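You operate a simulated robot arm through the tools that you are given. There is no shell and no other tool. Be economical: measure what you need, move in short steps, check, and stop when the job is done.

You are at the controls of a simulated robot arm. One attempt, no reset.

Task
Plug the air mattress, find its leak with the yellow pad and patch it.
Fine: foam shows on the ring that leaks; lean the orange patch press on it; lay pad and press back. Burst nothing. Set down upright: yellow pad, orange patch press.

Only the result counts: the job must be done as asked and must still hold three seconds after the hand-in. Knocking over, shifting, dropping, spilling or breaking anything else fails it.

Robot
A 7-joint arm with a two-finger parallel gripper, fixed in place. Base frame: the origin is at the foot of the arm, x ahead of it, y to its left, z up; the work surface is at about z = 720. Readings come in mm, degrees, newtons and seconds.
With the tool pointing down near the work surface it reaches from about 160 to 680 mm from the base axis. Its first joint turns from -66.0 to 66.0 degrees. Payload 2.4 kg.
Tool frame: the origin (TCP) lies between the finger pads and is the grasp point; the fingertips stand 30 mm ahead of it; z points along the fingers, y is the line along which they close. Largest opening 94 mm; finger width 28, thickness 10; the body of the gripper, 50 by 96 mm, starts 55 mm behind the TCP.
Orientation is that of the tool frame in the base frame, as a unit quaternion [w, x, y, z]. With the fingers straight down and closing along the base's y, the tool's x points along the base's -x, its y along +y and its z along -z.

Tools
- The arm moves only by the tool servo_tool. Its argument "steps" is a list of rows, each a list of 7 numbers: the shift along the tool's x, y, z in units of 400 mm (1.0 is 400 mm), then the turn, a rotation vector about the tool's x, y, z in units of 60 degrees (1.0 is 60 degrees), then the finger opening in mm, from 0 to 94. In form: [[x, y, z, ax, ay, az, jaw], ...]. A call has 1 to 8 rows; each row is the pose to reach, as a shift and turn from the pose commanded when the call began, along the tool's axes at that moment. A call with a number of a shift or a turn outside -1 to 1 is refused whole. A row lasts 0.2 s, in which the tool goes at most 50 mm and 8.6 degrees; a call with a longer step from one row to the next is refused whole, and so is a gripper value outside its range. Where a pose cannot be reached the arm comes as near as it can. A force on the tool above 80 N (or 10 N above the force at the start of the call, whichever is more), or a blocked arm, ends the call early, and 0.2 s more pass. Each finger travels about 153 mm/s and halts on what it meets, pressing with about 43 N; the grip force reading is that of the motor and also rises with nothing between the fingers. The clock runs only during rows and for 0.2 s after the last one: add rows that repeat a pose to give the fingers time. The reply holds the time, the measured pose of the TCP, the force on the tool along the base axes, the opening and the grip force, in the units named above and with some noise, with the torque about the TCP (base axes, N m) and any sound that the robot's microphone picked up.
- Cameras (640 x 400 px; columns grow to the right, rows downward): "scene" is fixed at [19.3, 459.5, 1451.6]; the picture's right is [-0.90, -0.44, 0.00], its down [-0.22, 0.45, -0.87] and it looks along [0.38, -0.78, -0.50] (base axes); focal length 364 px, centre (320, 200). "wrist" rides on the gripper at [76, 14, -102] in the tool frame; the picture's right is [-0.18, 0.98, 0.00], its down [-0.75, -0.14, -0.64] and it looks along [-0.63, -0.12, 0.77] (tool axes); focal length 243 px, centre (320, 200). There is no depth. A picture from a camera that has moved, and an enlarged one, comes with that camera's place and axes in the base frame and with its lens.
- grab_frame(camera): a new picture of that camera. It takes no simulated time.
- zoom(camera, box): a new picture of the part [left, top, right, bottom] of that camera's present view, enlarged. It takes no simulated time.
- sign_off(): hands the job in; it is judged then, once.

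Go step by step. Nothing tells you positions but the pictures and the camera data: compare them with the known pose of the tool, close in by small moves and look again before you grip or let go. The budget is 120 turns and 68 pictures, counting those below and the enlarged ones. Unless the task says otherwise, let go and move clear before handing in, and close with one line.

The tools are called after "Emit:" as a command line: name --pt "numbers of a row" for each row, then --argument value for the rest, lists and objects as JSON in quotes. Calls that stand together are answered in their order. servo_tool: Moves the arm, as the interface text tells. Its arguments: {"type":"object","properties":{"steps":{"type":"array","items":{"type":"array","items":{"type":"number"}}}},"required":["steps"]} The other tools are called the same way: grab_frame (camera) takes a picture; zoom (camera, box) takes an enlarged picture of a part of a camera's view; sign_off () hands the job in.

At the start:

```text
time_s: 0.0
tool_pos: [437.9, -24.0, 1117.5]
tcp_rot: [-0.001, 0.0, 1.0, 0.0]
wrist_force: [-0.2, -0.4, 0.3]
wrist_torque: [0.02, 0.01, 0.0]
grip_width: 94.2
grip_force: 0.0
```

scene: 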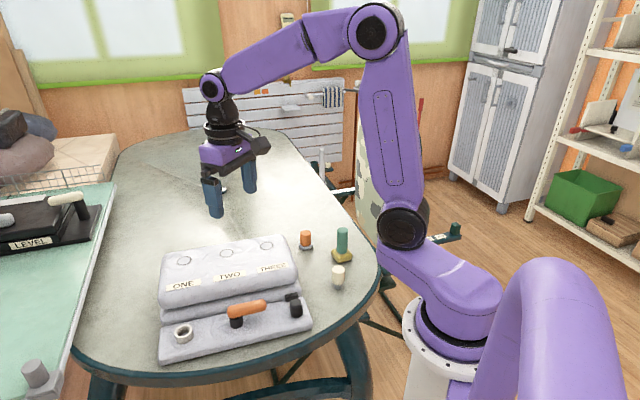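
wrist: 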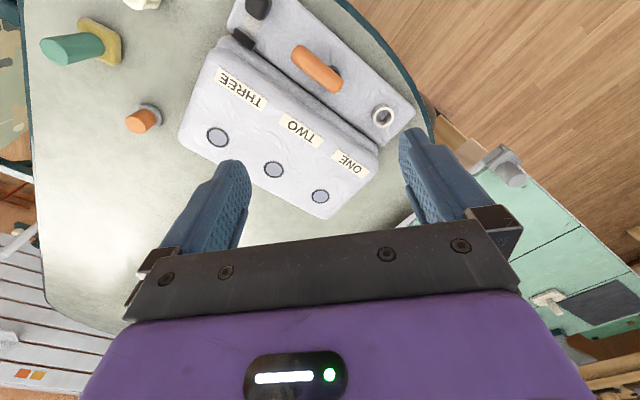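

I see an air mattress with rings ONE, TWO, THREE, an orange lever, a valve opening, a white plug perhaps, a yellow-based green-handled pad and an orange press. I'll look closer first.

Emit:
zoom --camera "scene" --box '[140, 210, 380, 370]'

Emit:
zoom --camera "wrist" --box '[20, 0, 440, 230]'

```text
2.50 times, centred on (260, 290) of scene
camera zoom: at [19.3, 459.5, 1451.6], right [-0.9, -0.44, 0.0], down [-0.22, 0.45, -0.87], along [0.38, -0.78, -0.5], focal length 911 px, centre (470, -25)
```

zoom: 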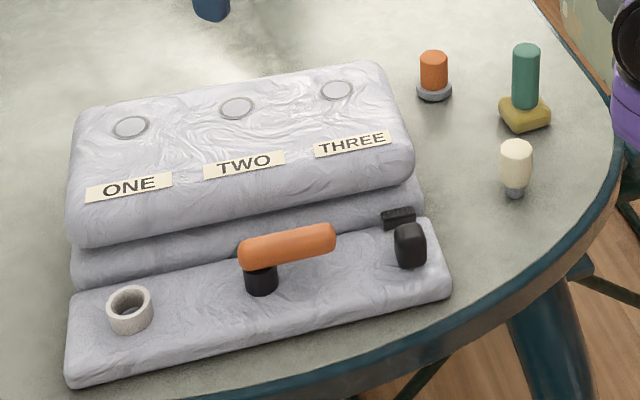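

```text
1.52 times, centred on (230, 115) of wrist
camera zoom: at [360.8, -8.0, 1218.1], right [0.18, 0.98, 0.0], down [0.75, -0.14, 0.64], along [0.63, -0.12, -0.77], focal length 370 px, centre (457, 330)
```

zoom: 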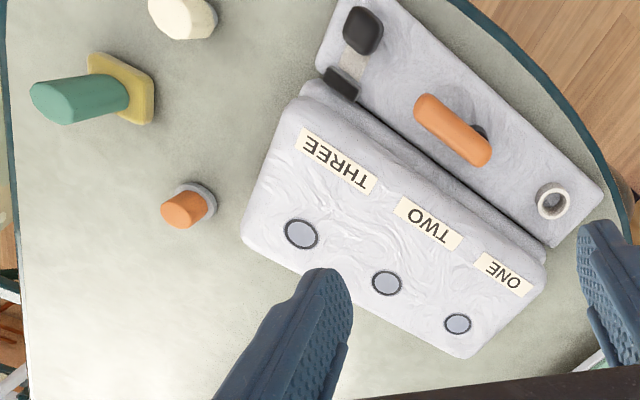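

Emit:
servo_tool --pt "0.08 -0.02 0.07 0 0 0 94" --pt "0.16 -0.04 0.14 0 0 0 94" --pt "0.24 -0.06 0.21 0 0 0 94" --pt "0.32 -0.08 0.28 0 0 0 94" --pt "0.35 -0.1 0.32 0 0 0 94"

Emit:
grab_frame --camera "wrist"

```text
time_s: 1.2
tool_pos: [298.1, -62.3, 988.2]
tcp_rot: [-0.001, 0.0, 1.0, 0.001]
wrist_force: [-0.8, -0.2, 0.9]
wrist_torque: [0.0, 0.02, -0.03]
grip_width: 94.0
grip_force: 0.1
```

```text
63 pictures are left
camera wrist: at [220.9, -47.9, 1089.0], right [0.18, 0.98, 0.0], down [0.75, -0.14, 0.64], along [0.63, -0.12, -0.77], focal length 243 px, centre (320, 200)
```

wrist: 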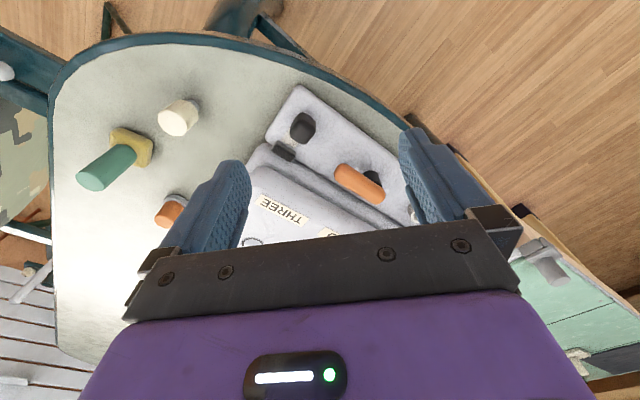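

Emit:
zoom --camera "wrist" --box '[70, 70, 430, 270]'

Emit:
zoom --camera "scene" --box '[200, 265, 320, 340]'

Emit:
zoom --camera "scene" --box '[290, 210, 370, 290]'

```text
1.78 times, centred on (250, 170) of wrist
camera zoom: at [220.9, -47.9, 1089.0], right [0.18, 0.98, 0.0], down [0.75, -0.14, 0.64], along [0.63, -0.12, -0.77], focal length 431 px, centre (444, 253)
```

zoom: 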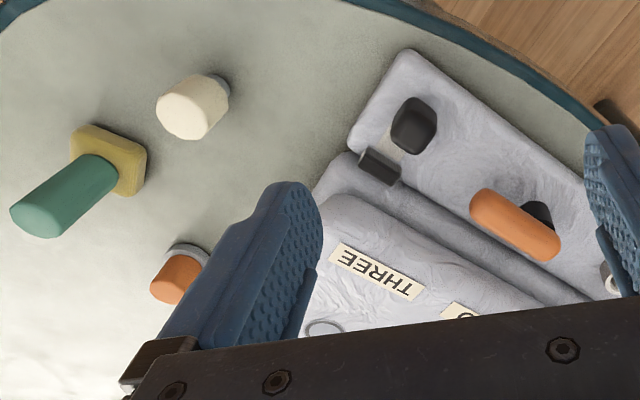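

```text
5.33 times, centred on (260, 302) of scene
camera zoom: at [19.3, 459.5, 1451.6], right [-0.9, -0.44, 0.0], down [-0.22, 0.45, -0.87], along [0.38, -0.78, -0.5], focal length 1943 px, centre (640, -347)
```

zoom: 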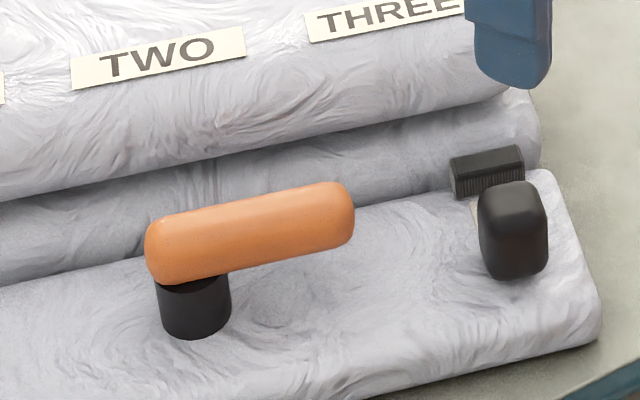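

```text
5.00 times, centred on (330, 250) of scene
camera zoom: at [19.3, 459.5, 1451.6], right [-0.9, -0.44, 0.0], down [-0.22, 0.45, -0.87], along [0.38, -0.78, -0.5], focal length 1822 px, centre (270, -50)
```

zoom: 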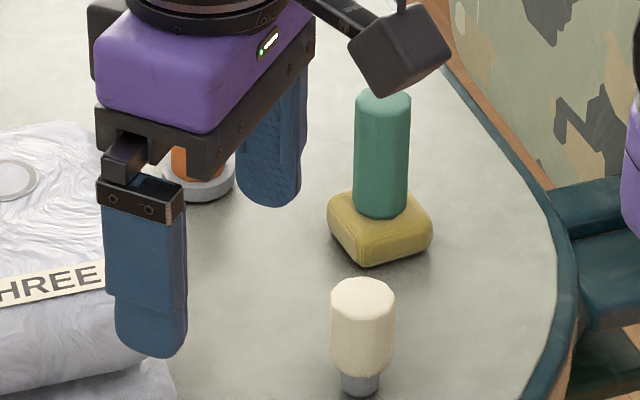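

Emit:
servo_tool --pt "-0.006 -0.1 0.04 0 0 0 94" --pt "-0.012 -0.2 0.08 0 0 0 94" --pt "-0.018 -0.3 0.12 0 0 0 94" --pt "-0.024 -0.4 0.17 0 0 0 94" --pt "-0.03 -0.49 0.22 0 0 0 94" --pt "-0.03 -0.49 0.22 0 0 0 94"

Emit:
grab_frame --camera "wrist"

Emit:
zoom --camera "scene" --box '[270, 180, 400, 300]'

```text
time_s: 2.6
tool_pos: [307.5, -258.3, 901.2]
tcp_rot: [0.0, 0.0, 1.0, 0.0]
wrist_force: [0.0, 0.2, -0.6]
wrist_torque: [-0.01, 0.02, 0.01]
grip_width: 94.2
grip_force: 0.0
```

```text
59 pictures are left
camera wrist: at [231.0, -244.3, 1002.4], right [0.18, 0.98, 0.0], down [0.75, -0.14, 0.64], along [0.63, -0.12, -0.77], focal length 243 px, centre (320, 200)
```

wrist: 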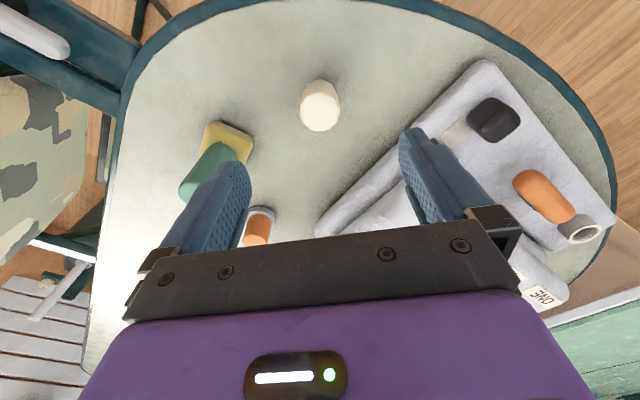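

```text
3.33 times, centred on (335, 240) of scene
camera zoom: at [19.3, 459.5, 1451.6], right [-0.9, -0.44, 0.0], down [-0.22, 0.45, -0.87], along [0.38, -0.78, -0.5], focal length 1215 px, centre (270, 67)
```

zoom: 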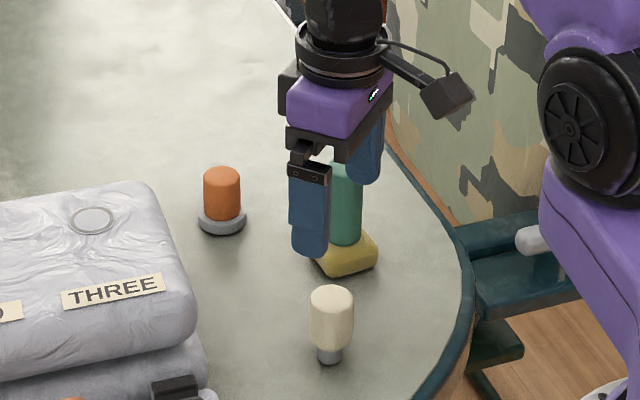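

Plug stands at about (311, -260), 65 mm tall. Descending around it and gripping.

Emit:
servo_tool --pt "-0.009 -0.004 0.1 0 0 0 94" --pt "-0.009 -0.004 0.2 0 0 0 94" --pt "-0.009 -0.004 0.29 0 0 0 94" --pt "-0.009 -0.004 0.335 0 0 0 94" --pt "-0.009 -0.004 0.335 0 0 0 94"

Emit:
grab_frame --camera "wrist"

Emit:
zoom --camera "scene" --box '[290, 210, 400, 300]'

```text
time_s: 3.8
tool_pos: [311.4, -261.4, 767.4]
tcp_rot: [-0.001, 0.0, 1.0, 0.0]
wrist_force: [0.1, 0.3, 0.5]
wrist_torque: [0.03, -0.01, 0.04]
grip_width: 93.9
grip_force: 0.1
```

```text
57 pictures are left
camera wrist: at [235.6, -246.6, 868.6], right [0.18, 0.98, 0.0], down [0.75, -0.14, 0.64], along [0.63, -0.12, -0.77], focal length 243 px, centre (320, 200)
```

wrist: 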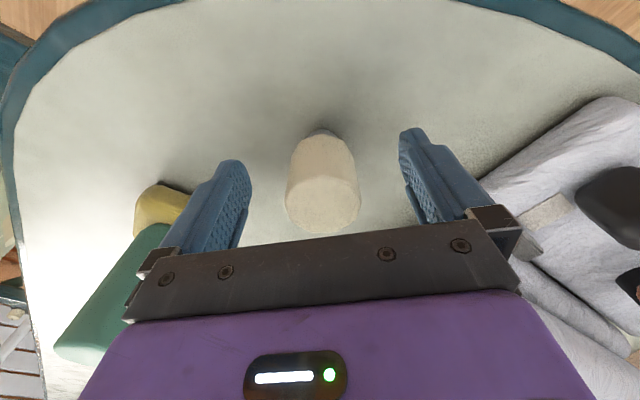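

```text
4.44 times, centred on (345, 255) of scene
camera zoom: at [19.3, 459.5, 1451.6], right [-0.9, -0.44, 0.0], down [-0.22, 0.45, -0.87], along [0.38, -0.78, -0.5], focal length 1620 px, centre (209, -44)
```

zoom: 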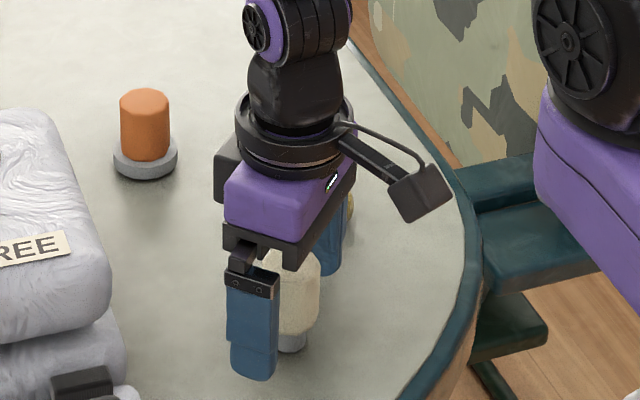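

Emit:
servo_tool --pt "0.006 0.004 0 0 0 0 70" --pt "0.006 0.004 0 0 0 0 20" --pt "0.006 0.004 0 0 0 0 20" --pt "0.006 0.004 0 0 0 0 20"

```text
time_s: 4.8
tool_pos: [310.2, -258.8, 767.0]
tcp_rot: [0.0, 0.0, 1.0, -0.001]
wrist_force: [0.0, 0.5, -0.8]
wrist_torque: [0.02, 0.02, 0.04]
grip_width: 34.5
grip_force: 43.6
```

Emit:
servo_tool --pt "0 0 -0.1 0 0 0 20" --pt "0 0 -0.2 0 0 0 20" --pt "0 0 -0.3 0 0 0 20" --pt "0 0 -0.4 0 0 0 20" --pt "-0.065 0.09 -0.4 0 0 0 20" --pt "-0.13 0.18 -0.4 0 0 0 20" --pt "-0.195 0.27 -0.4 0 0 0 20" --pt "-0.26 0.36 -0.4 0 0 0 20"

Emit:
servo_tool --pt "-0.065 0.09 0 0 0 0 20" --pt "-0.13 0.18 0 0 0 0 20" --pt "-0.195 0.27 0 0 0 0 20" --pt "-0.26 0.36 0 0 0 0 20" --pt "-0.325 0.45 0 0 0 0 20" --pt "-0.335 0.48 0 0 0 0 20" --pt "-0.335 0.48 0 0 0 0 20"

Emit:
grab_frame --camera "wrist"

Emit:
zoom --camera "scene" --box '[130, 220, 290, 370]'

```text
time_s: 6.6
tool_pos: [413.8, -112.4, 924.4]
tcp_rot: [0.0, -0.001, 1.0, 0.0]
wrist_force: [-0.4, -0.4, -0.3]
wrist_torque: [0.03, 0.0, 0.0]
grip_width: 34.4
grip_force: 42.8
```

```text
time_s: 8.2
tool_pos: [547.6, 78.4, 926.2]
tcp_rot: [-0.001, 0.0, 1.0, 0.0]
wrist_force: [0.3, 0.5, 0.0]
wrist_torque: [-0.03, -0.01, 0.0]
grip_width: 34.4
grip_force: 43.0
```

```text
55 pictures are left
camera wrist: at [470.6, 93.3, 1026.7], right [0.18, 0.98, 0.0], down [0.75, -0.14, 0.64], along [0.63, -0.12, -0.77], focal length 243 px, centre (320, 200)
```

wrist: 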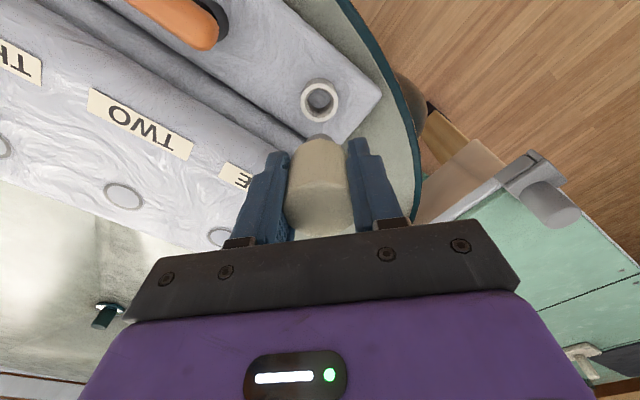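

```text
2.67 times, centred on (210, 295) of scene
camera zoom: at [19.3, 459.5, 1451.6], right [-0.9, -0.44, 0.0], down [-0.22, 0.45, -0.87], along [0.38, -0.78, -0.5], focal length 972 px, centre (613, -53)
```

zoom: 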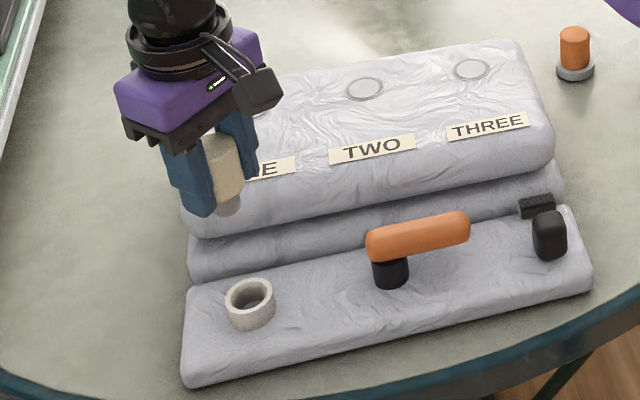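

Emit:
servo_tool --pt "-0.008 0 0.08 0 0 0 20" --pt "-0.008 0 0.16 0 0 0 20" --pt "-0.008 0 0.23 0 0 0 20" --pt "-0.008 0 0.23 0 0 0 20"

Emit:
zoom --camera "wrist" --box '[220, 50, 420, 250]'

Emit:
zoom --camera "scene" --box '[150, 280, 250, 360]'

```text
time_s: 9.2
tool_pos: [553.2, 78.6, 834.1]
tcp_rot: [0.0, 0.0, 1.0, 0.0]
wrist_force: [-0.4, -0.2, 0.1]
wrist_torque: [0.02, 0.01, 0.03]
grip_width: 34.5
grip_force: 42.9
```

```text
2.00 times, centred on (320, 150) of wrist
camera zoom: at [475.7, 92.4, 935.1], right [0.18, 0.98, 0.0], down [0.75, -0.14, 0.64], along [0.63, -0.12, -0.77], focal length 485 px, centre (320, 300)
```

zoom: 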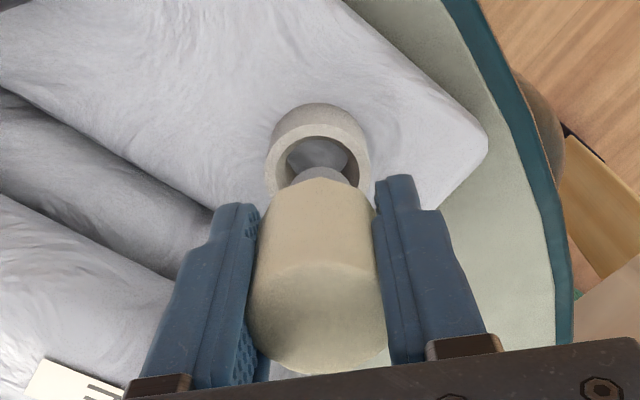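

```text
5.00 times, centred on (200, 320) of scene
camera zoom: at [19.3, 459.5, 1451.6], right [-0.9, -0.44, 0.0], down [-0.22, 0.45, -0.87], along [0.38, -0.78, -0.5], focal length 1822 px, centre (920, -400)
```

zoom: 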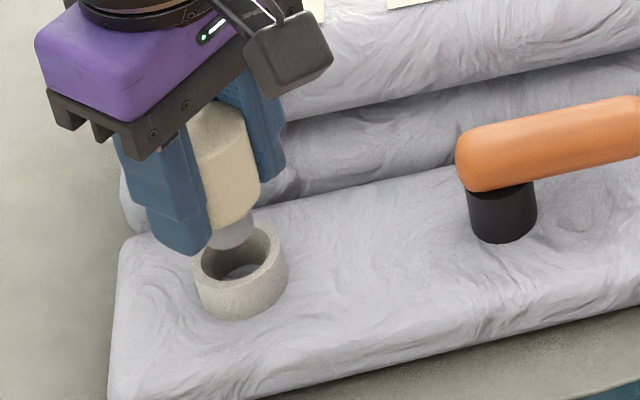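

Emit:
servo_tool --pt "0 0 0.02 0 0 0 20" --pt "0 0 0.04 0 0 0 20" --pt "0 0 0.04 0 0 0 20"

Emit:
zoom --camera "scene" --box '[170, 300, 220, 340]'

Emit:
zoom --camera "wrist" --box '[270, 70, 370, 150]'

```text
time_s: 10.0
tool_pos: [552.3, 79.5, 819.0]
tcp_rot: [0.0, 0.0, 1.0, 0.0]
wrist_force: [0.1, -0.1, -0.9]
wrist_torque: [0.01, 0.03, 0.01]
grip_width: 34.0
grip_force: 43.2
```

```text
10.00 times, centred on (195, 320) of scene
camera zoom: at [19.3, 459.5, 1451.6], right [-0.9, -0.44, 0.0], down [-0.22, 0.45, -0.87], along [0.38, -0.78, -0.5], focal length 3644 px, centre (1570, -1000)
```

zoom: 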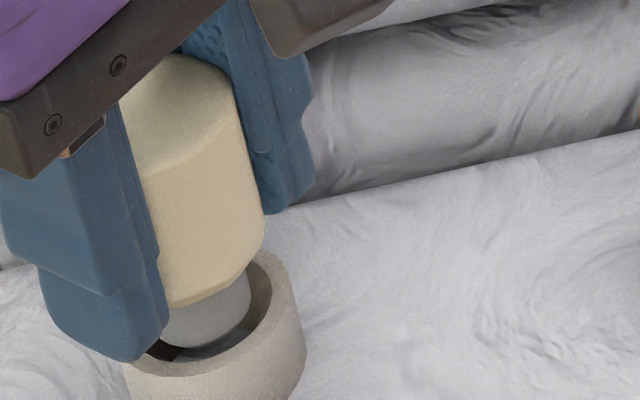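

```text
5.00 times, centred on (320, 110) of wrist
camera zoom: at [475.1, 92.7, 919.8], right [0.18, 0.98, 0.0], down [0.75, -0.14, 0.64], along [0.63, -0.12, -0.77], focal length 1213 px, centre (320, 650)
```

zoom: 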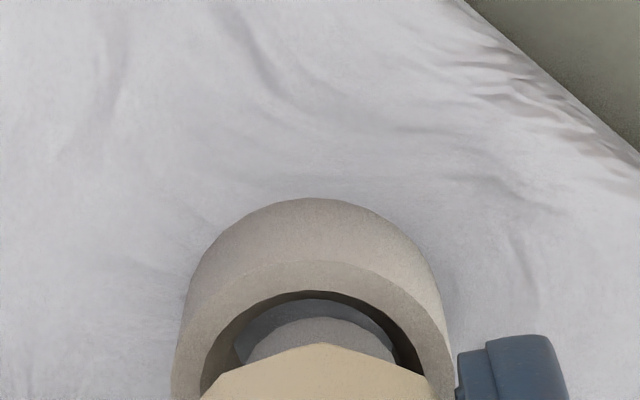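

Emit:
servo_tool --pt "0 0 0.01 0 0 0 20" --pt "0 0 0.02 0 0 0 20" --pt "0 0 0.028 0 0 0 20" --pt "0 0 0.028 0 0 0 20"

Emit:
zoom --camera "scene" --box '[165, 305, 215, 345]'

```text
time_s: 11.0
tool_pos: [552.1, 78.5, 807.0]
tcp_rot: [0.0, -0.001, 1.0, 0.0]
wrist_force: [0.7, -0.3, -0.4]
wrist_torque: [0.01, 0.0, -0.01]
grip_width: 34.3
grip_force: 42.5
```

```text
10.00 times, centred on (190, 325) of scene
camera zoom: at [19.3, 459.5, 1451.6], right [-0.9, -0.44, 0.0], down [-0.22, 0.45, -0.87], along [0.38, -0.78, -0.5], focal length 3644 px, centre (1620, -1050)
```

zoom: 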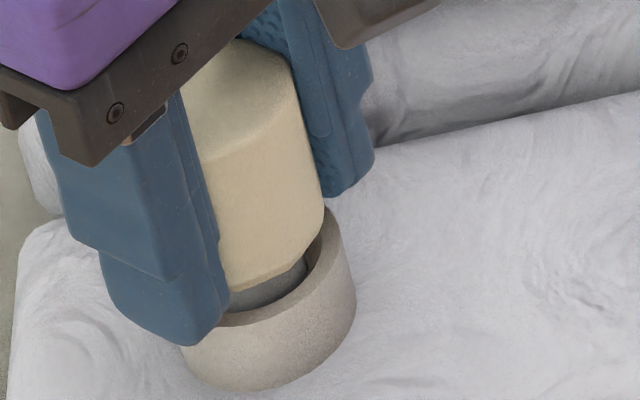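

Emit:
servo_tool --pt "0 0 0.005 0 0 0 20" --pt "0 0 0.01 0 0 0 20" --pt "0 0 0.015 0 0 0 20" --pt "0 0 0.015 0 0 0 20"

Emit:
zoom --camera "scene" --box '[165, 305, 215, 345]'

```text
time_s: 12.0
tool_pos: [551.9, 77.2, 802.0]
tcp_rot: [0.001, -0.001, 1.0, 0.0]
wrist_force: [-7.6, -1.7, 16.7]
wrist_torque: [0.0, 0.07, 0.01]
grip_width: 34.7
grip_force: 42.9
```

```text
10.00 times, centred on (190, 325) of scene
camera zoom: at [18.9, 459.4, 1451.7], right [-0.9, -0.44, 0.0], down [-0.22, 0.45, -0.87], along [0.38, -0.78, -0.5], focal length 3644 px, centre (1620, -1050)
```

zoom: 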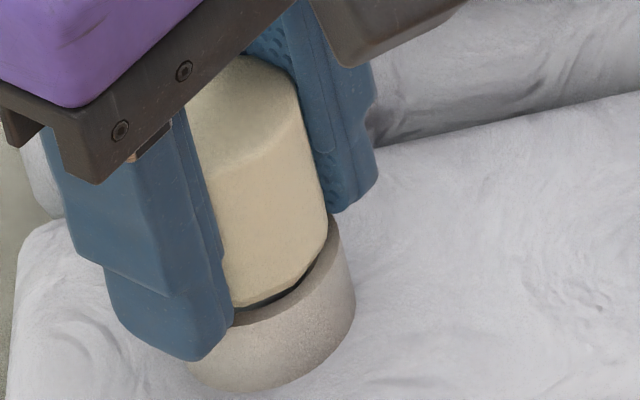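

Emit:
servo_tool --pt "0 0 0.008 0 0 0 60" --pt "0 0 0.008 0 0 0 64" --pt "0 0 -0.1 0 0 0 64" --pt "0 0 -0.2 0 0 0 64" --pt "0 0 -0.2 0 0 0 30" --pt "0 0 -0.2 0 0 0 0" --pt "0 0 -0.2 0 0 0 0"

Emit:
zoom --camera "scene" --box '[150, 280, 250, 360]'

Emit:
zoom --camera "wrist" --box '[240, 60, 400, 220]'

```text
time_s: 13.6
tool_pos: [551.6, 80.5, 880.7]
tcp_rot: [0.0, 0.0, 1.0, 0.0]
wrist_force: [-0.4, -0.1, -0.7]
wrist_torque: [-0.04, -0.03, -0.04]
grip_width: 0.0
grip_force: 33.3
```

```text
5.00 times, centred on (200, 320) of scene
camera zoom: at [19.3, 459.5, 1451.6], right [-0.9, -0.44, 0.0], down [-0.22, 0.45, -0.87], along [0.38, -0.78, -0.5], focal length 1822 px, centre (920, -400)
```

zoom: 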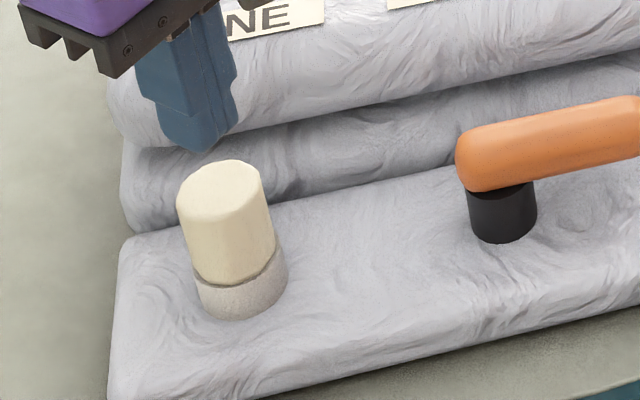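

```text
2.50 times, centred on (320, 140) of wrist
camera zoom: at [474.3, 93.6, 982.2], right [0.18, 0.98, 0.0], down [0.75, -0.14, 0.64], along [0.63, -0.12, -0.77], focal length 606 px, centre (320, 350)
```

zoom: 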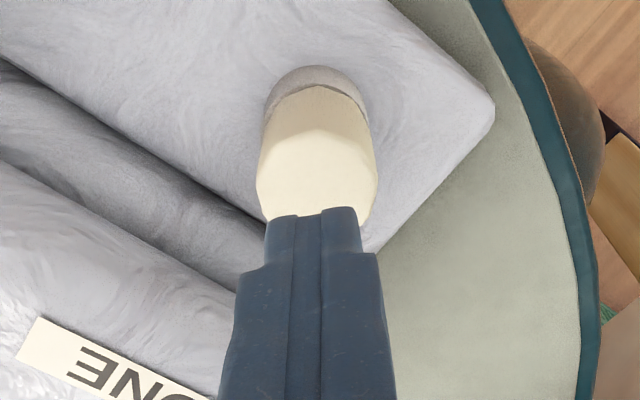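

Emit:
servo_tool --pt "0 0 0.03 0 0 0 0" --pt "0 0 0.06 0 0 0 0" --pt "0 0 0.075 0 0 0 0" --pt "0 0 0.075 0 0 0 0"

Emit:
servo_tool --pt "0 0 0.005 0 0 0 0" --pt "0 0 0.01 0 0 0 0" --pt "0 0 0.01 0 0 0 0"

```text
time_s: 14.6
tool_pos: [550.8, 76.4, 850.4]
tcp_rot: [-0.001, 0.0, 1.0, -0.001]
wrist_force: [0.3, -0.1, -0.9]
wrist_torque: [0.02, 0.01, 0.01]
grip_width: 0.0
grip_force: 33.4
```

```text
time_s: 15.4
tool_pos: [553.3, 78.0, 847.7]
tcp_rot: [0.0, 0.0, 1.0, 0.0]
wrist_force: [-0.3, 0.5, 0.0]
wrist_torque: [-0.01, 0.0, -0.03]
grip_width: 0.0
grip_force: 33.1
```

Emit:
servo_tool --pt "0 0 0.005 0 0 0 0" --pt "0 0 0.01 0 0 0 0" --pt "0 0 0.015 0 0 0 0" --pt "0 0 0.015 0 0 0 0"

Emit:
zoom --camera "scene" --box '[165, 295, 215, 335]'

```text
time_s: 16.4
tool_pos: [552.0, 77.6, 846.6]
tcp_rot: [0.002, 0.0, 1.0, -0.001]
wrist_force: [-21.4, -1.9, 73.3]
wrist_torque: [-0.09, 1.11, 0.01]
grip_width: 0.1
grip_force: 32.7
```

```text
10.00 times, centred on (190, 315) of scene
camera zoom: at [17.5, 459.2, 1451.8], right [-0.9, -0.44, 0.0], down [-0.22, 0.45, -0.87], along [0.38, -0.78, -0.5], focal length 3644 px, centre (1620, -950)
```

zoom: 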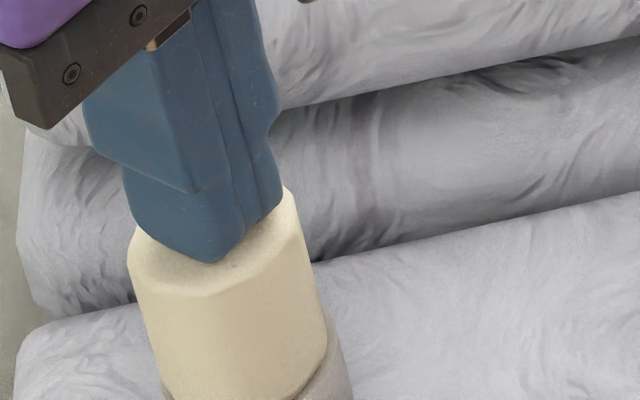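

Emit:
servo_tool --pt "0 0 -0.05 0 0 0 0" --pt "0 0 -0.15 0 0 0 0" --pt "0 0 -0.25 0 0 0 40" --pt "0 0 -0.3 0 0 0 94" --pt "0 0 -0.3 0 0 0 94"

Emit:
zoom --camera "scene" --box '[140, 230, 320, 360]'

Emit:
grab_frame --camera "wrist"

```text
time_s: 17.6
tool_pos: [552.7, 77.0, 961.4]
tcp_rot: [0.0, 0.0, 1.0, -0.001]
wrist_force: [0.3, -0.1, 0.0]
wrist_torque: [0.02, -0.02, 0.02]
grip_width: 93.9
grip_force: 0.0
```

```text
3.08 times, centred on (230, 295) of scene
camera zoom: at [19.3, 459.5, 1451.6], right [-0.9, -0.44, 0.0], down [-0.22, 0.45, -0.87], along [0.38, -0.78, -0.5], focal length 1121 px, centre (597, -92)
```

zoom: 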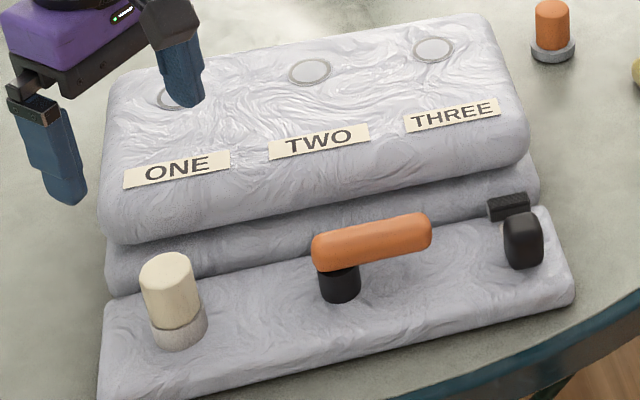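

```text
43 pictures are left
camera wrist: at [476.7, 91.5, 1062.9], right [0.18, 0.98, 0.0], down [0.75, -0.14, 0.64], along [0.63, -0.12, -0.77], focal length 243 px, centre (320, 200)
```

wrist: 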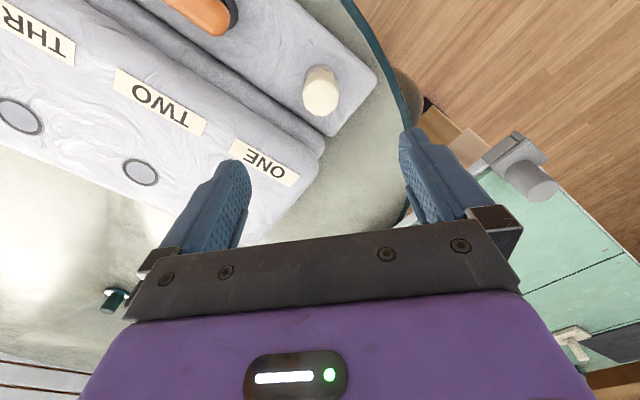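

Plug is seated. Now I go to the pad at about (355, -385).

Emit:
servo_tool --pt "0.045 -0.105 0 0 0 0 94" --pt "0.09 -0.21 0 0 0 0 94" --pt "0.135 -0.315 0 0 0 0 94" --pt "0.18 -0.42 0 0 0 0 94" --pt "0.225 -0.525 0 0 0 0 94" --pt "0.27 -0.63 0 0 0 0 94" --pt "0.315 -0.735 0 0 0 0 94"

Emit:
servo_tool --pt "0.045 -0.105 0 0 0 0 94" --pt "0.09 -0.21 0 0 0 0 94" --pt "0.135 -0.315 0 0 0 0 94" --pt "0.178 -0.415 0.03 0 0 0 94" --pt "0.178 -0.415 0.07 0 0 0 94" --pt "0.178 -0.415 0.07 0 0 0 94"

Emit:
grab_frame --camera "wrist"

```text
time_s: 19.2
tool_pos: [425.7, -216.1, 959.3]
tcp_rot: [0.0, -0.001, 1.0, 0.0]
wrist_force: [-0.9, 0.9, -0.7]
wrist_torque: [0.02, 0.01, -0.02]
grip_width: 94.0
grip_force: 0.1
```

```text
time_s: 20.6
tool_pos: [354.3, -382.2, 933.6]
tcp_rot: [0.0, 0.0, 1.0, 0.0]
wrist_force: [-1.0, -0.1, 0.2]
wrist_torque: [0.02, 0.0, -0.01]
grip_width: 93.9
grip_force: 0.0
```

```text
42 pictures are left
camera wrist: at [277.2, -367.8, 1034.7], right [0.18, 0.98, 0.0], down [0.75, -0.14, 0.64], along [0.63, -0.12, -0.77], focal length 243 px, centre (320, 200)
```

wrist: 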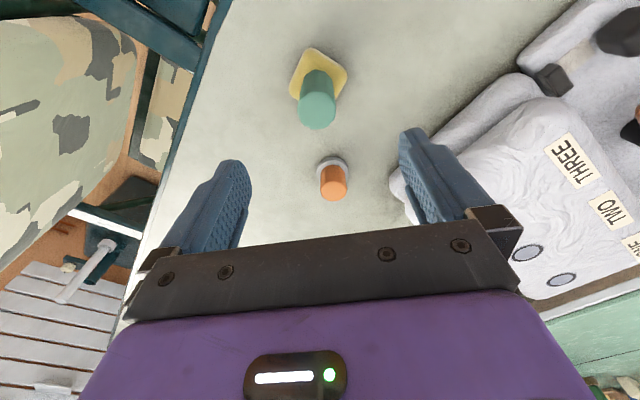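

Emit:
servo_tool --pt "0.008 -0.002 0.1 0 0 0 94" --pt "0.008 -0.002 0.2 0 0 0 94" --pt "0.008 -0.002 0.3 0 0 0 94" --pt "0.008 -0.002 0.34 0 0 0 94" --pt "0.008 -0.002 0.34 0 0 0 94"

Emit:
grab_frame --camera "wrist"

Emit:
zoom --camera "scene" --box '[300, 180, 410, 290]'

```text
time_s: 21.8
tool_pos: [352.2, -382.7, 797.3]
tcp_rot: [0.001, 0.0, 1.0, -0.001]
wrist_force: [0.5, 0.2, 0.7]
wrist_torque: [-0.02, 0.01, 0.0]
grip_width: 94.2
grip_force: 0.0
```

```text
41 pictures are left
camera wrist: at [275.2, -368.6, 898.7], right [0.18, 0.98, 0.0], down [0.75, -0.14, 0.64], along [0.63, -0.12, -0.77], focal length 243 px, centre (320, 200)
```

wrist: 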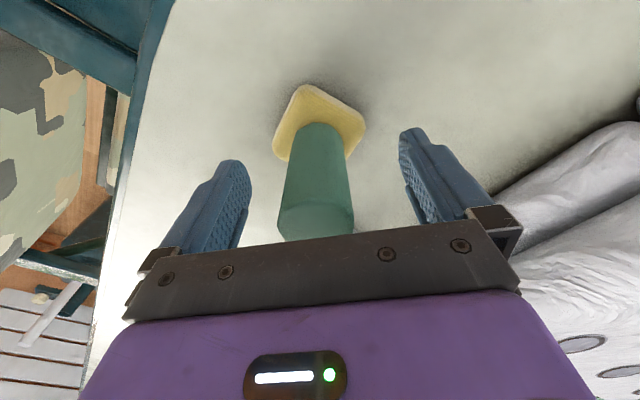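

```text
3.64 times, centred on (355, 235) of scene
camera zoom: at [19.3, 459.5, 1451.6], right [-0.9, -0.44, 0.0], down [-0.22, 0.45, -0.87], along [0.38, -0.78, -0.5], focal length 1325 px, centre (193, 73)
```

zoom: 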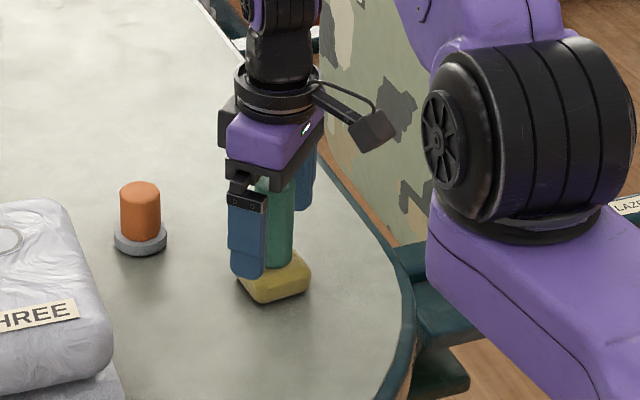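

Aligned with the handle; closing.

Emit:
servo_tool --pt "0 0 0 0 0 0 60" --pt "0 0 0 0 0 0 20" --pt "0 0 0 0 0 0 20" --pt "0 0 0 0 0 0 20"

```text
time_s: 22.8
tool_pos: [352.3, -383.7, 798.1]
tcp_rot: [0.0, 0.0, 1.0, -0.001]
wrist_force: [-0.9, -1.4, 1.0]
wrist_torque: [-0.1, -0.04, -0.06]
grip_width: 32.7
grip_force: 43.0
```

Emit:
servo_tool --pt "0 0 -0.12 0 0 0 20" --pt "0 0 -0.24 0 0 0 20" --pt "0 0 -0.36 0 0 0 20" --pt "-0.082 0.082 -0.36 0 0 0 20" --pt "-0.164 0.164 -0.36 0 0 0 20" --pt "-0.246 0.246 -0.36 0 0 0 20" --pt "-0.328 0.328 -0.36 0 0 0 20" --pt "-0.41 0.41 -0.36 0 0 0 20"

Emit:
grab_frame --camera "wrist"

Emit:
zoom --camera "scene" --box '[220, 190, 340, 290]'

```text
time_s: 24.6
tool_pos: [514.2, -222.7, 942.4]
tcp_rot: [0.0, 0.001, 1.0, 0.001]
wrist_force: [0.2, 0.0, -1.2]
wrist_torque: [0.05, -0.01, -0.01]
grip_width: 32.8
grip_force: 42.7
```

```text
39 pictures are left
camera wrist: at [437.1, -207.6, 1044.6], right [0.19, 0.98, 0.0], down [0.75, -0.14, 0.64], along [0.63, -0.12, -0.77], focal length 243 px, centre (320, 200)
```

wrist: 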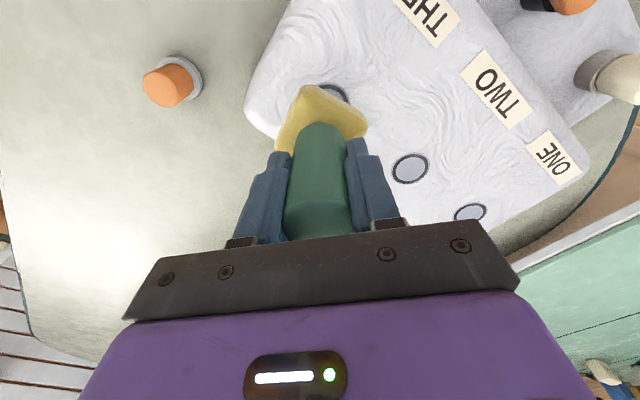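

```text
4.00 times, centred on (280, 240) of scene
camera zoom: at [19.3, 459.4, 1451.7], right [-0.9, -0.44, 0.0], down [-0.22, 0.45, -0.87], along [0.38, -0.78, -0.5], focal length 1458 px, centre (480, 40)
```

zoom: 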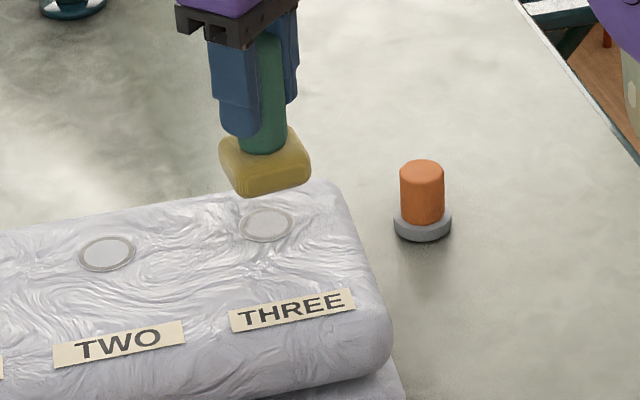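

Emit:
servo_tool --pt "-0.006 0 0.04 0 0 0 20" --pt "-0.006 0 0.08 0 0 0 20" --pt "-0.006 0 0.08 0 0 0 20"

Emit:
zoom --camera "scene" --box '[220, 190, 340, 290]'

```text
time_s: 25.4
tool_pos: [516.8, -219.9, 908.7]
tcp_rot: [-0.001, 0.0, 1.0, -0.001]
wrist_force: [0.2, -0.3, -0.5]
wrist_torque: [0.0, -0.03, 0.0]
grip_width: 32.5
grip_force: 43.5
```

```text
4.00 times, centred on (280, 240) of scene
camera zoom: at [19.3, 459.5, 1451.6], right [-0.9, -0.44, 0.0], down [-0.22, 0.45, -0.87], along [0.38, -0.78, -0.5], focal length 1458 px, centre (480, 40)
```

zoom: 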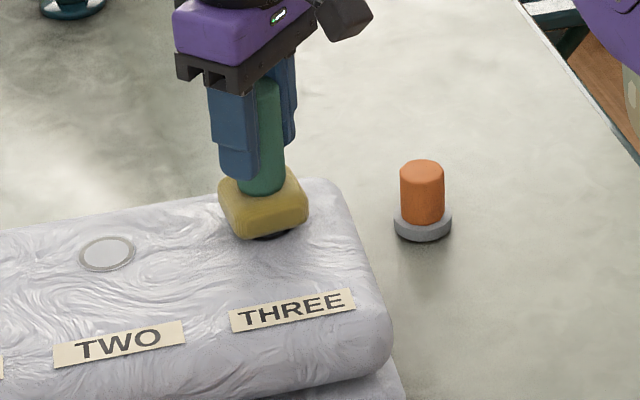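

Emit:
servo_tool --pt "0 0 0.007 0 0 0 20" --pt "0 0 0.015 0 0 0 20" --pt "0 0 0.015 0 0 0 20"

```text
time_s: 26.2
tool_pos: [517.4, -220.7, 903.1]
tcp_rot: [0.0, 0.0, 1.0, 0.0]
wrist_force: [-1.3, 0.5, 1.2]
wrist_torque: [0.04, 0.07, -0.01]
grip_width: 32.8
grip_force: 43.3
```

Emit:
servo_tool --pt "0 0 0.005 0 0 0 20" --pt "0 0 0.01 0 0 0 20" --pt "0 0 0.01 0 0 0 20" --pt "0 0 0.01 0 0 0 20"

```text
time_s: 27.2
tool_pos: [518.3, -220.2, 898.5]
tcp_rot: [-0.001, -0.001, 1.0, 0.0]
wrist_force: [-1.4, -1.5, 3.0]
wrist_torque: [-0.08, 0.06, -0.03]
grip_width: 33.0
grip_force: 43.5
```

Emit:
servo_tool --pt "0 0 0.005 0 0 0 20" --pt "0 0 0.008 0 0 0 20" --pt "0 0 0.008 0 0 0 20" --pt "0 0 0.008 0 0 0 20" --pt "0 0 0.008 0 0 0 20" --pt "0 0 0.008 0 0 0 20"

Emit:
zoom --camera "scene" --box '[220, 190, 340, 290]'

```text
time_s: 28.6
tool_pos: [518.1, -219.6, 896.9]
tcp_rot: [0.001, 0.0, 1.0, -0.001]
wrist_force: [1.1, -4.0, 3.7]
wrist_torque: [-0.15, -0.11, -0.07]
grip_width: 32.8
grip_force: 42.9
```

```text
4.00 times, centred on (280, 240) of scene
camera zoom: at [19.3, 459.4, 1451.7], right [-0.9, -0.44, 0.0], down [-0.22, 0.45, -0.87], along [0.38, -0.78, -0.5], focal length 1458 px, centre (480, 40)
```

zoom: 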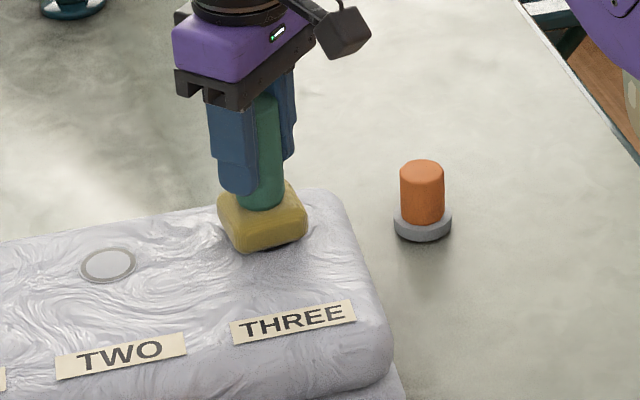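

Emit:
servo_tool --pt "0 0 -0.05 0 0 0 20" --pt "0 0 -0.15 0 0 0 20" --pt "0.02 -0.02 -0.25 0 0 0 20" --pt "0.02 -0.02 -0.25 0 0 0 20"

Emit:
zoom --camera "scene" --box '[150, 220, 310, 320]'

```text
time_s: 29.6
tool_pos: [510.0, -226.8, 994.7]
tcp_rot: [0.0, 0.0, 1.0, -0.001]
wrist_force: [0.5, -0.2, -1.3]
wrist_torque: [-0.01, 0.01, 0.01]
grip_width: 33.1
grip_force: 43.0
```

```text
4.00 times, centred on (230, 270) of scene
camera zoom: at [19.3, 459.5, 1451.6], right [-0.9, -0.44, 0.0], down [-0.22, 0.45, -0.87], along [0.38, -0.78, -0.5], focal length 1458 px, centre (680, -80)
```

zoom: 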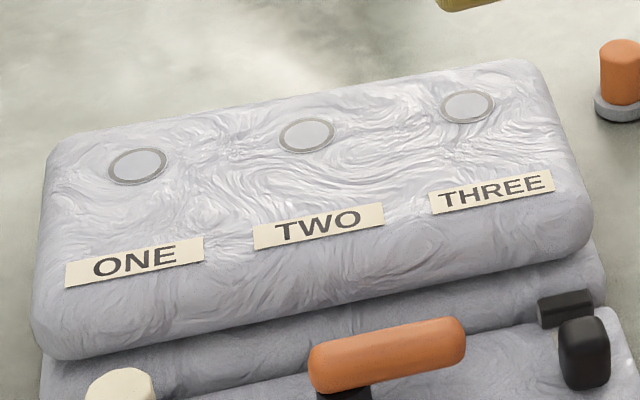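

Emit:
servo_tool --pt "-0.075 0.07 0 0 0 0 20" --pt "-0.15 0.14 0.03 0 0 0 20" --pt "-0.22 0.209 0.1 0 0 0 20" --pt "-0.22 0.209 0.18 0 0 0 20" --pt "-0.22 0.209 0.22 0 0 0 20" --pt "-0.22 0.209 0.22 0 0 0 20"

Emit:
zoom --camera "scene" --box '[150, 200, 310, 300]'

```text
time_s: 31.0
tool_pos: [599.9, -143.5, 908.2]
tcp_rot: [0.0, 0.0, 1.0, 0.0]
wrist_force: [0.2, 0.4, -0.1]
wrist_torque: [0.0, 0.0, 0.02]
grip_width: 32.8
grip_force: 43.5
```

```text
4.00 times, centred on (230, 250) of scene
camera zoom: at [19.3, 459.5, 1451.6], right [-0.9, -0.44, 0.0], down [-0.22, 0.45, -0.87], along [0.38, -0.78, -0.5], focal length 1458 px, centre (680, 0)
```

zoom: 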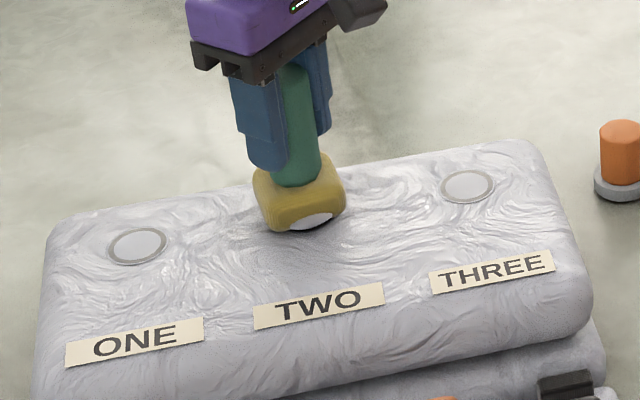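

Emit:
servo_tool --pt "0.01 -0.005 0.01 0 0 0 20" --pt "0.01 -0.005 0.02 0 0 0 20" --pt "0.01 -0.005 0.025 0 0 0 20" --pt "0.01 -0.005 0.032 0 0 0 20" --pt "0.01 -0.005 0.032 0 0 0 20" --pt "0.01 -0.005 0.032 0 0 0 20" --pt "0.01 -0.005 0.032 0 0 0 20"

Emit:
servo_tool --pt "0 0 -0.05 0 0 0 20" --pt "0 0 -0.15 0 0 0 20" --pt "0.08 -0.07 -0.22 0 0 0 20" --pt "0.16 -0.14 -0.22 0 0 0 20" --pt "0.16 -0.14 -0.22 0 0 0 20"

Emit:
zoom --camera "scene" --box '[150, 220, 310, 320]'

```text
time_s: 32.6
tool_pos: [595.1, -146.5, 895.8]
tcp_rot: [0.001, 0.0, 1.0, 0.0]
wrist_force: [4.2, 0.2, 3.3]
wrist_torque: [0.08, -0.2, -0.05]
grip_width: 32.8
grip_force: 42.9
```

```text
refused: row 3 steps farther than a row can; nothing moved
```

```text
4.00 times, centred on (230, 270) of scene
camera zoom: at [19.3, 459.5, 1451.6], right [-0.9, -0.44, 0.0], down [-0.22, 0.45, -0.87], along [0.38, -0.78, -0.5], focal length 1458 px, centre (680, -80)
```

zoom: 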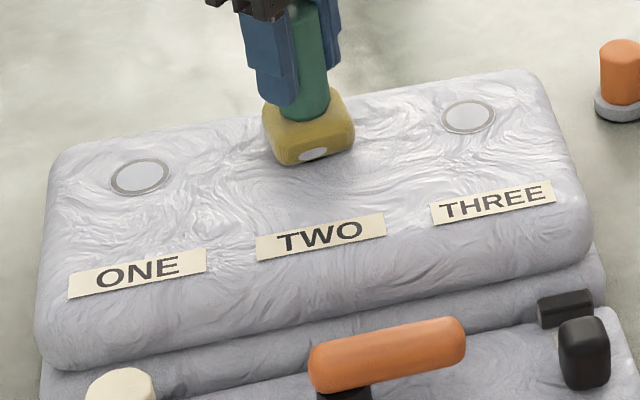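

Emit:
servo_tool --pt "0 0 -0.05 0 0 0 20" --pt "0 0 -0.15 0 0 0 20" --pt "0.06 -0.05 -0.21 0 0 0 20" --pt "0.13 -0.12 -0.22 0 0 0 20" --pt "0.13 -0.12 -0.22 0 0 0 20"

Emit:
zoom --camera "scene" --box '[150, 220, 310, 320]'

Emit:
grab_frame --camera "wrist"

```text
time_s: 33.8
tool_pos: [539.6, -193.4, 984.6]
tcp_rot: [0.001, 0.0, 1.0, 0.0]
wrist_force: [0.8, 0.8, -0.7]
wrist_torque: [-0.03, -0.01, -0.01]
grip_width: 32.9
grip_force: 42.7
```

```text
4.00 times, centred on (230, 270) of scene
camera zoom: at [19.3, 459.5, 1451.6], right [-0.9, -0.44, 0.0], down [-0.22, 0.45, -0.87], along [0.38, -0.78, -0.5], focal length 1458 px, centre (680, -80)
```

zoom: 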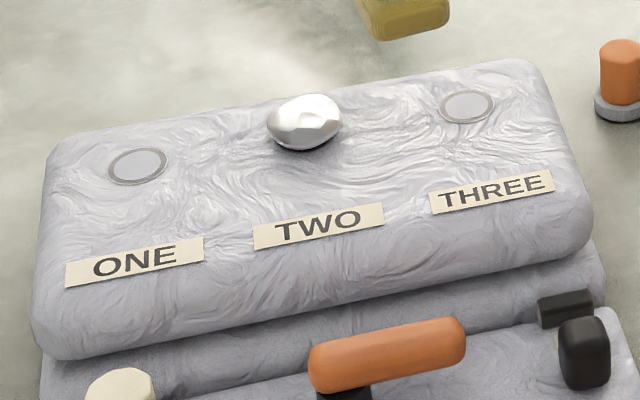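

```text
31 pictures are left
camera wrist: at [463.7, -178.0, 1085.2], right [0.18, 0.98, 0.0], down [0.75, -0.14, 0.64], along [0.63, -0.12, -0.77], focal length 243 px, centre (320, 200)
```

wrist: 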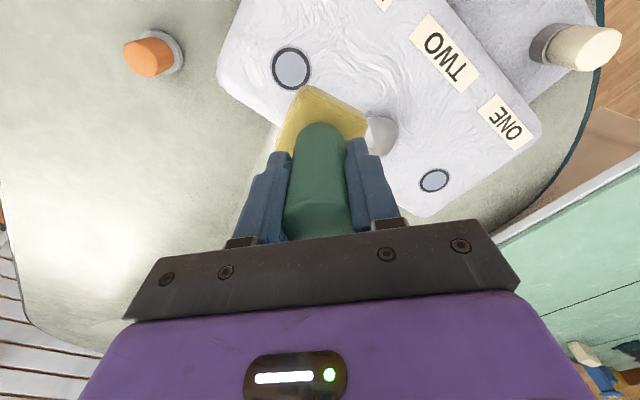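

Foam shows on TWO. Returning the pad to its original spot.

Emit:
servo_tool --pt "0.078 -0.079 0 0 0 0 20" --pt "0.156 -0.158 0 0 0 0 20" --pt "0.234 -0.237 0 0 0 0 20" --pt "0.312 -0.316 0 0 0 0 20" --pt "0.39 -0.395 0 0 0 0 20" --pt "0.468 -0.476 0 0 0 0 20" --pt "0.468 -0.476 0.1 0 0 0 20" --pt "0.468 -0.476 0.2 0 0 0 20"

Emit:
servo_tool --pt "0 0 0.1 0 0 0 20" --pt "0 0 0.2 0 0 0 20" --pt "0 0 0.25 0 0 0 20" --pt "0 0 0.25 0 0 0 20"

```text
time_s: 35.6
tool_pos: [356.2, -383.4, 902.6]
tcp_rot: [0.0, 0.0, 1.0, -0.001]
wrist_force: [-0.1, 0.3, -0.4]
wrist_torque: [-0.04, -0.01, 0.01]
grip_width: 33.0
grip_force: 43.1
```

```text
time_s: 36.6
tool_pos: [355.7, -383.7, 802.7]
tcp_rot: [0.0, 0.0, 1.0, 0.0]
wrist_force: [0.5, -0.6, -0.2]
wrist_torque: [0.01, 0.02, 0.05]
grip_width: 33.1
grip_force: 42.5
```

Emit:
servo_tool --pt "0.007 0 0.006 0 0 0 20" --pt "0.007 0 0.011 0 0 0 20" --pt "0.007 0 0.011 0 0 0 20"

Emit:
zoom --camera "scene" --box '[310, 190, 390, 270]'

```text
time_s: 37.4
tool_pos: [353.0, -384.7, 798.6]
tcp_rot: [-0.001, 0.0, 1.0, 0.0]
wrist_force: [-0.4, 0.4, -0.4]
wrist_torque: [-0.04, -0.03, -0.03]
grip_width: 32.7
grip_force: 42.7
```

```text
5.00 times, centred on (350, 230) of scene
camera zoom: at [19.3, 459.5, 1451.6], right [-0.9, -0.44, 0.0], down [-0.22, 0.45, -0.87], along [0.38, -0.78, -0.5], focal length 1822 px, centre (170, 50)
```

zoom: 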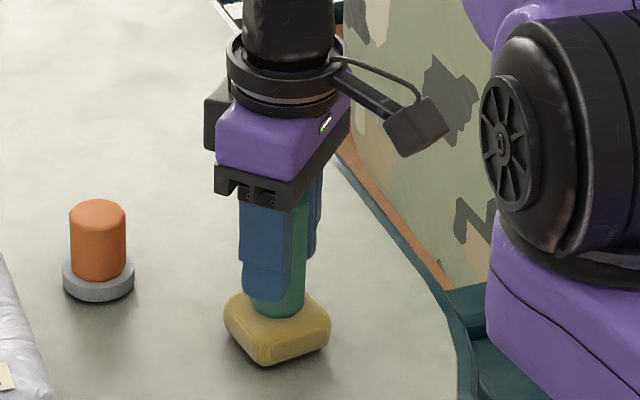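

Emit:
servo_tool --pt "0 0 0.004 0 0 0 20" --pt "0 0 0.007 0 0 0 20" --pt "0 0 0.007 0 0 0 20"

```text
time_s: 38.2
tool_pos: [352.4, -384.2, 798.0]
tcp_rot: [0.001, 0.0, 1.0, 0.0]
wrist_force: [-9.6, 10.2, 50.8]
wrist_torque: [0.47, 0.37, -0.08]
grip_width: 32.6
grip_force: 42.9
```

Emit:
servo_tool --pt "0 0 -0.005 0 0 0 20" --pt "0 0 -0.005 0 0 0 40" --pt "0 0 -0.005 0 0 0 80" --pt "0 0 -0.005 0 0 0 94" --pt "0 0 -0.1 0 0 0 94" --pt "0 0 -0.2 0 0 0 94" --pt "0 0 -0.3 0 0 0 94"

Emit:
grab_frame --camera "wrist"

```text
time_s: 39.8
tool_pos: [350.7, -384.9, 917.5]
tcp_rot: [0.0, -0.001, 1.0, 0.001]
wrist_force: [0.5, -0.2, 0.2]
wrist_torque: [-0.02, 0.01, 0.02]
grip_width: 94.3
grip_force: 0.1
```

```text
29 pictures are left
camera wrist: at [273.4, -370.8, 1018.5], right [0.18, 0.98, 0.0], down [0.75, -0.14, 0.64], along [0.63, -0.12, -0.77], focal length 243 px, centre (320, 200)
```

wrist: 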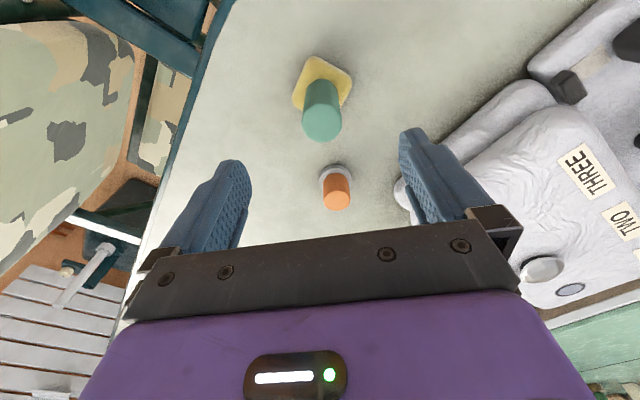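

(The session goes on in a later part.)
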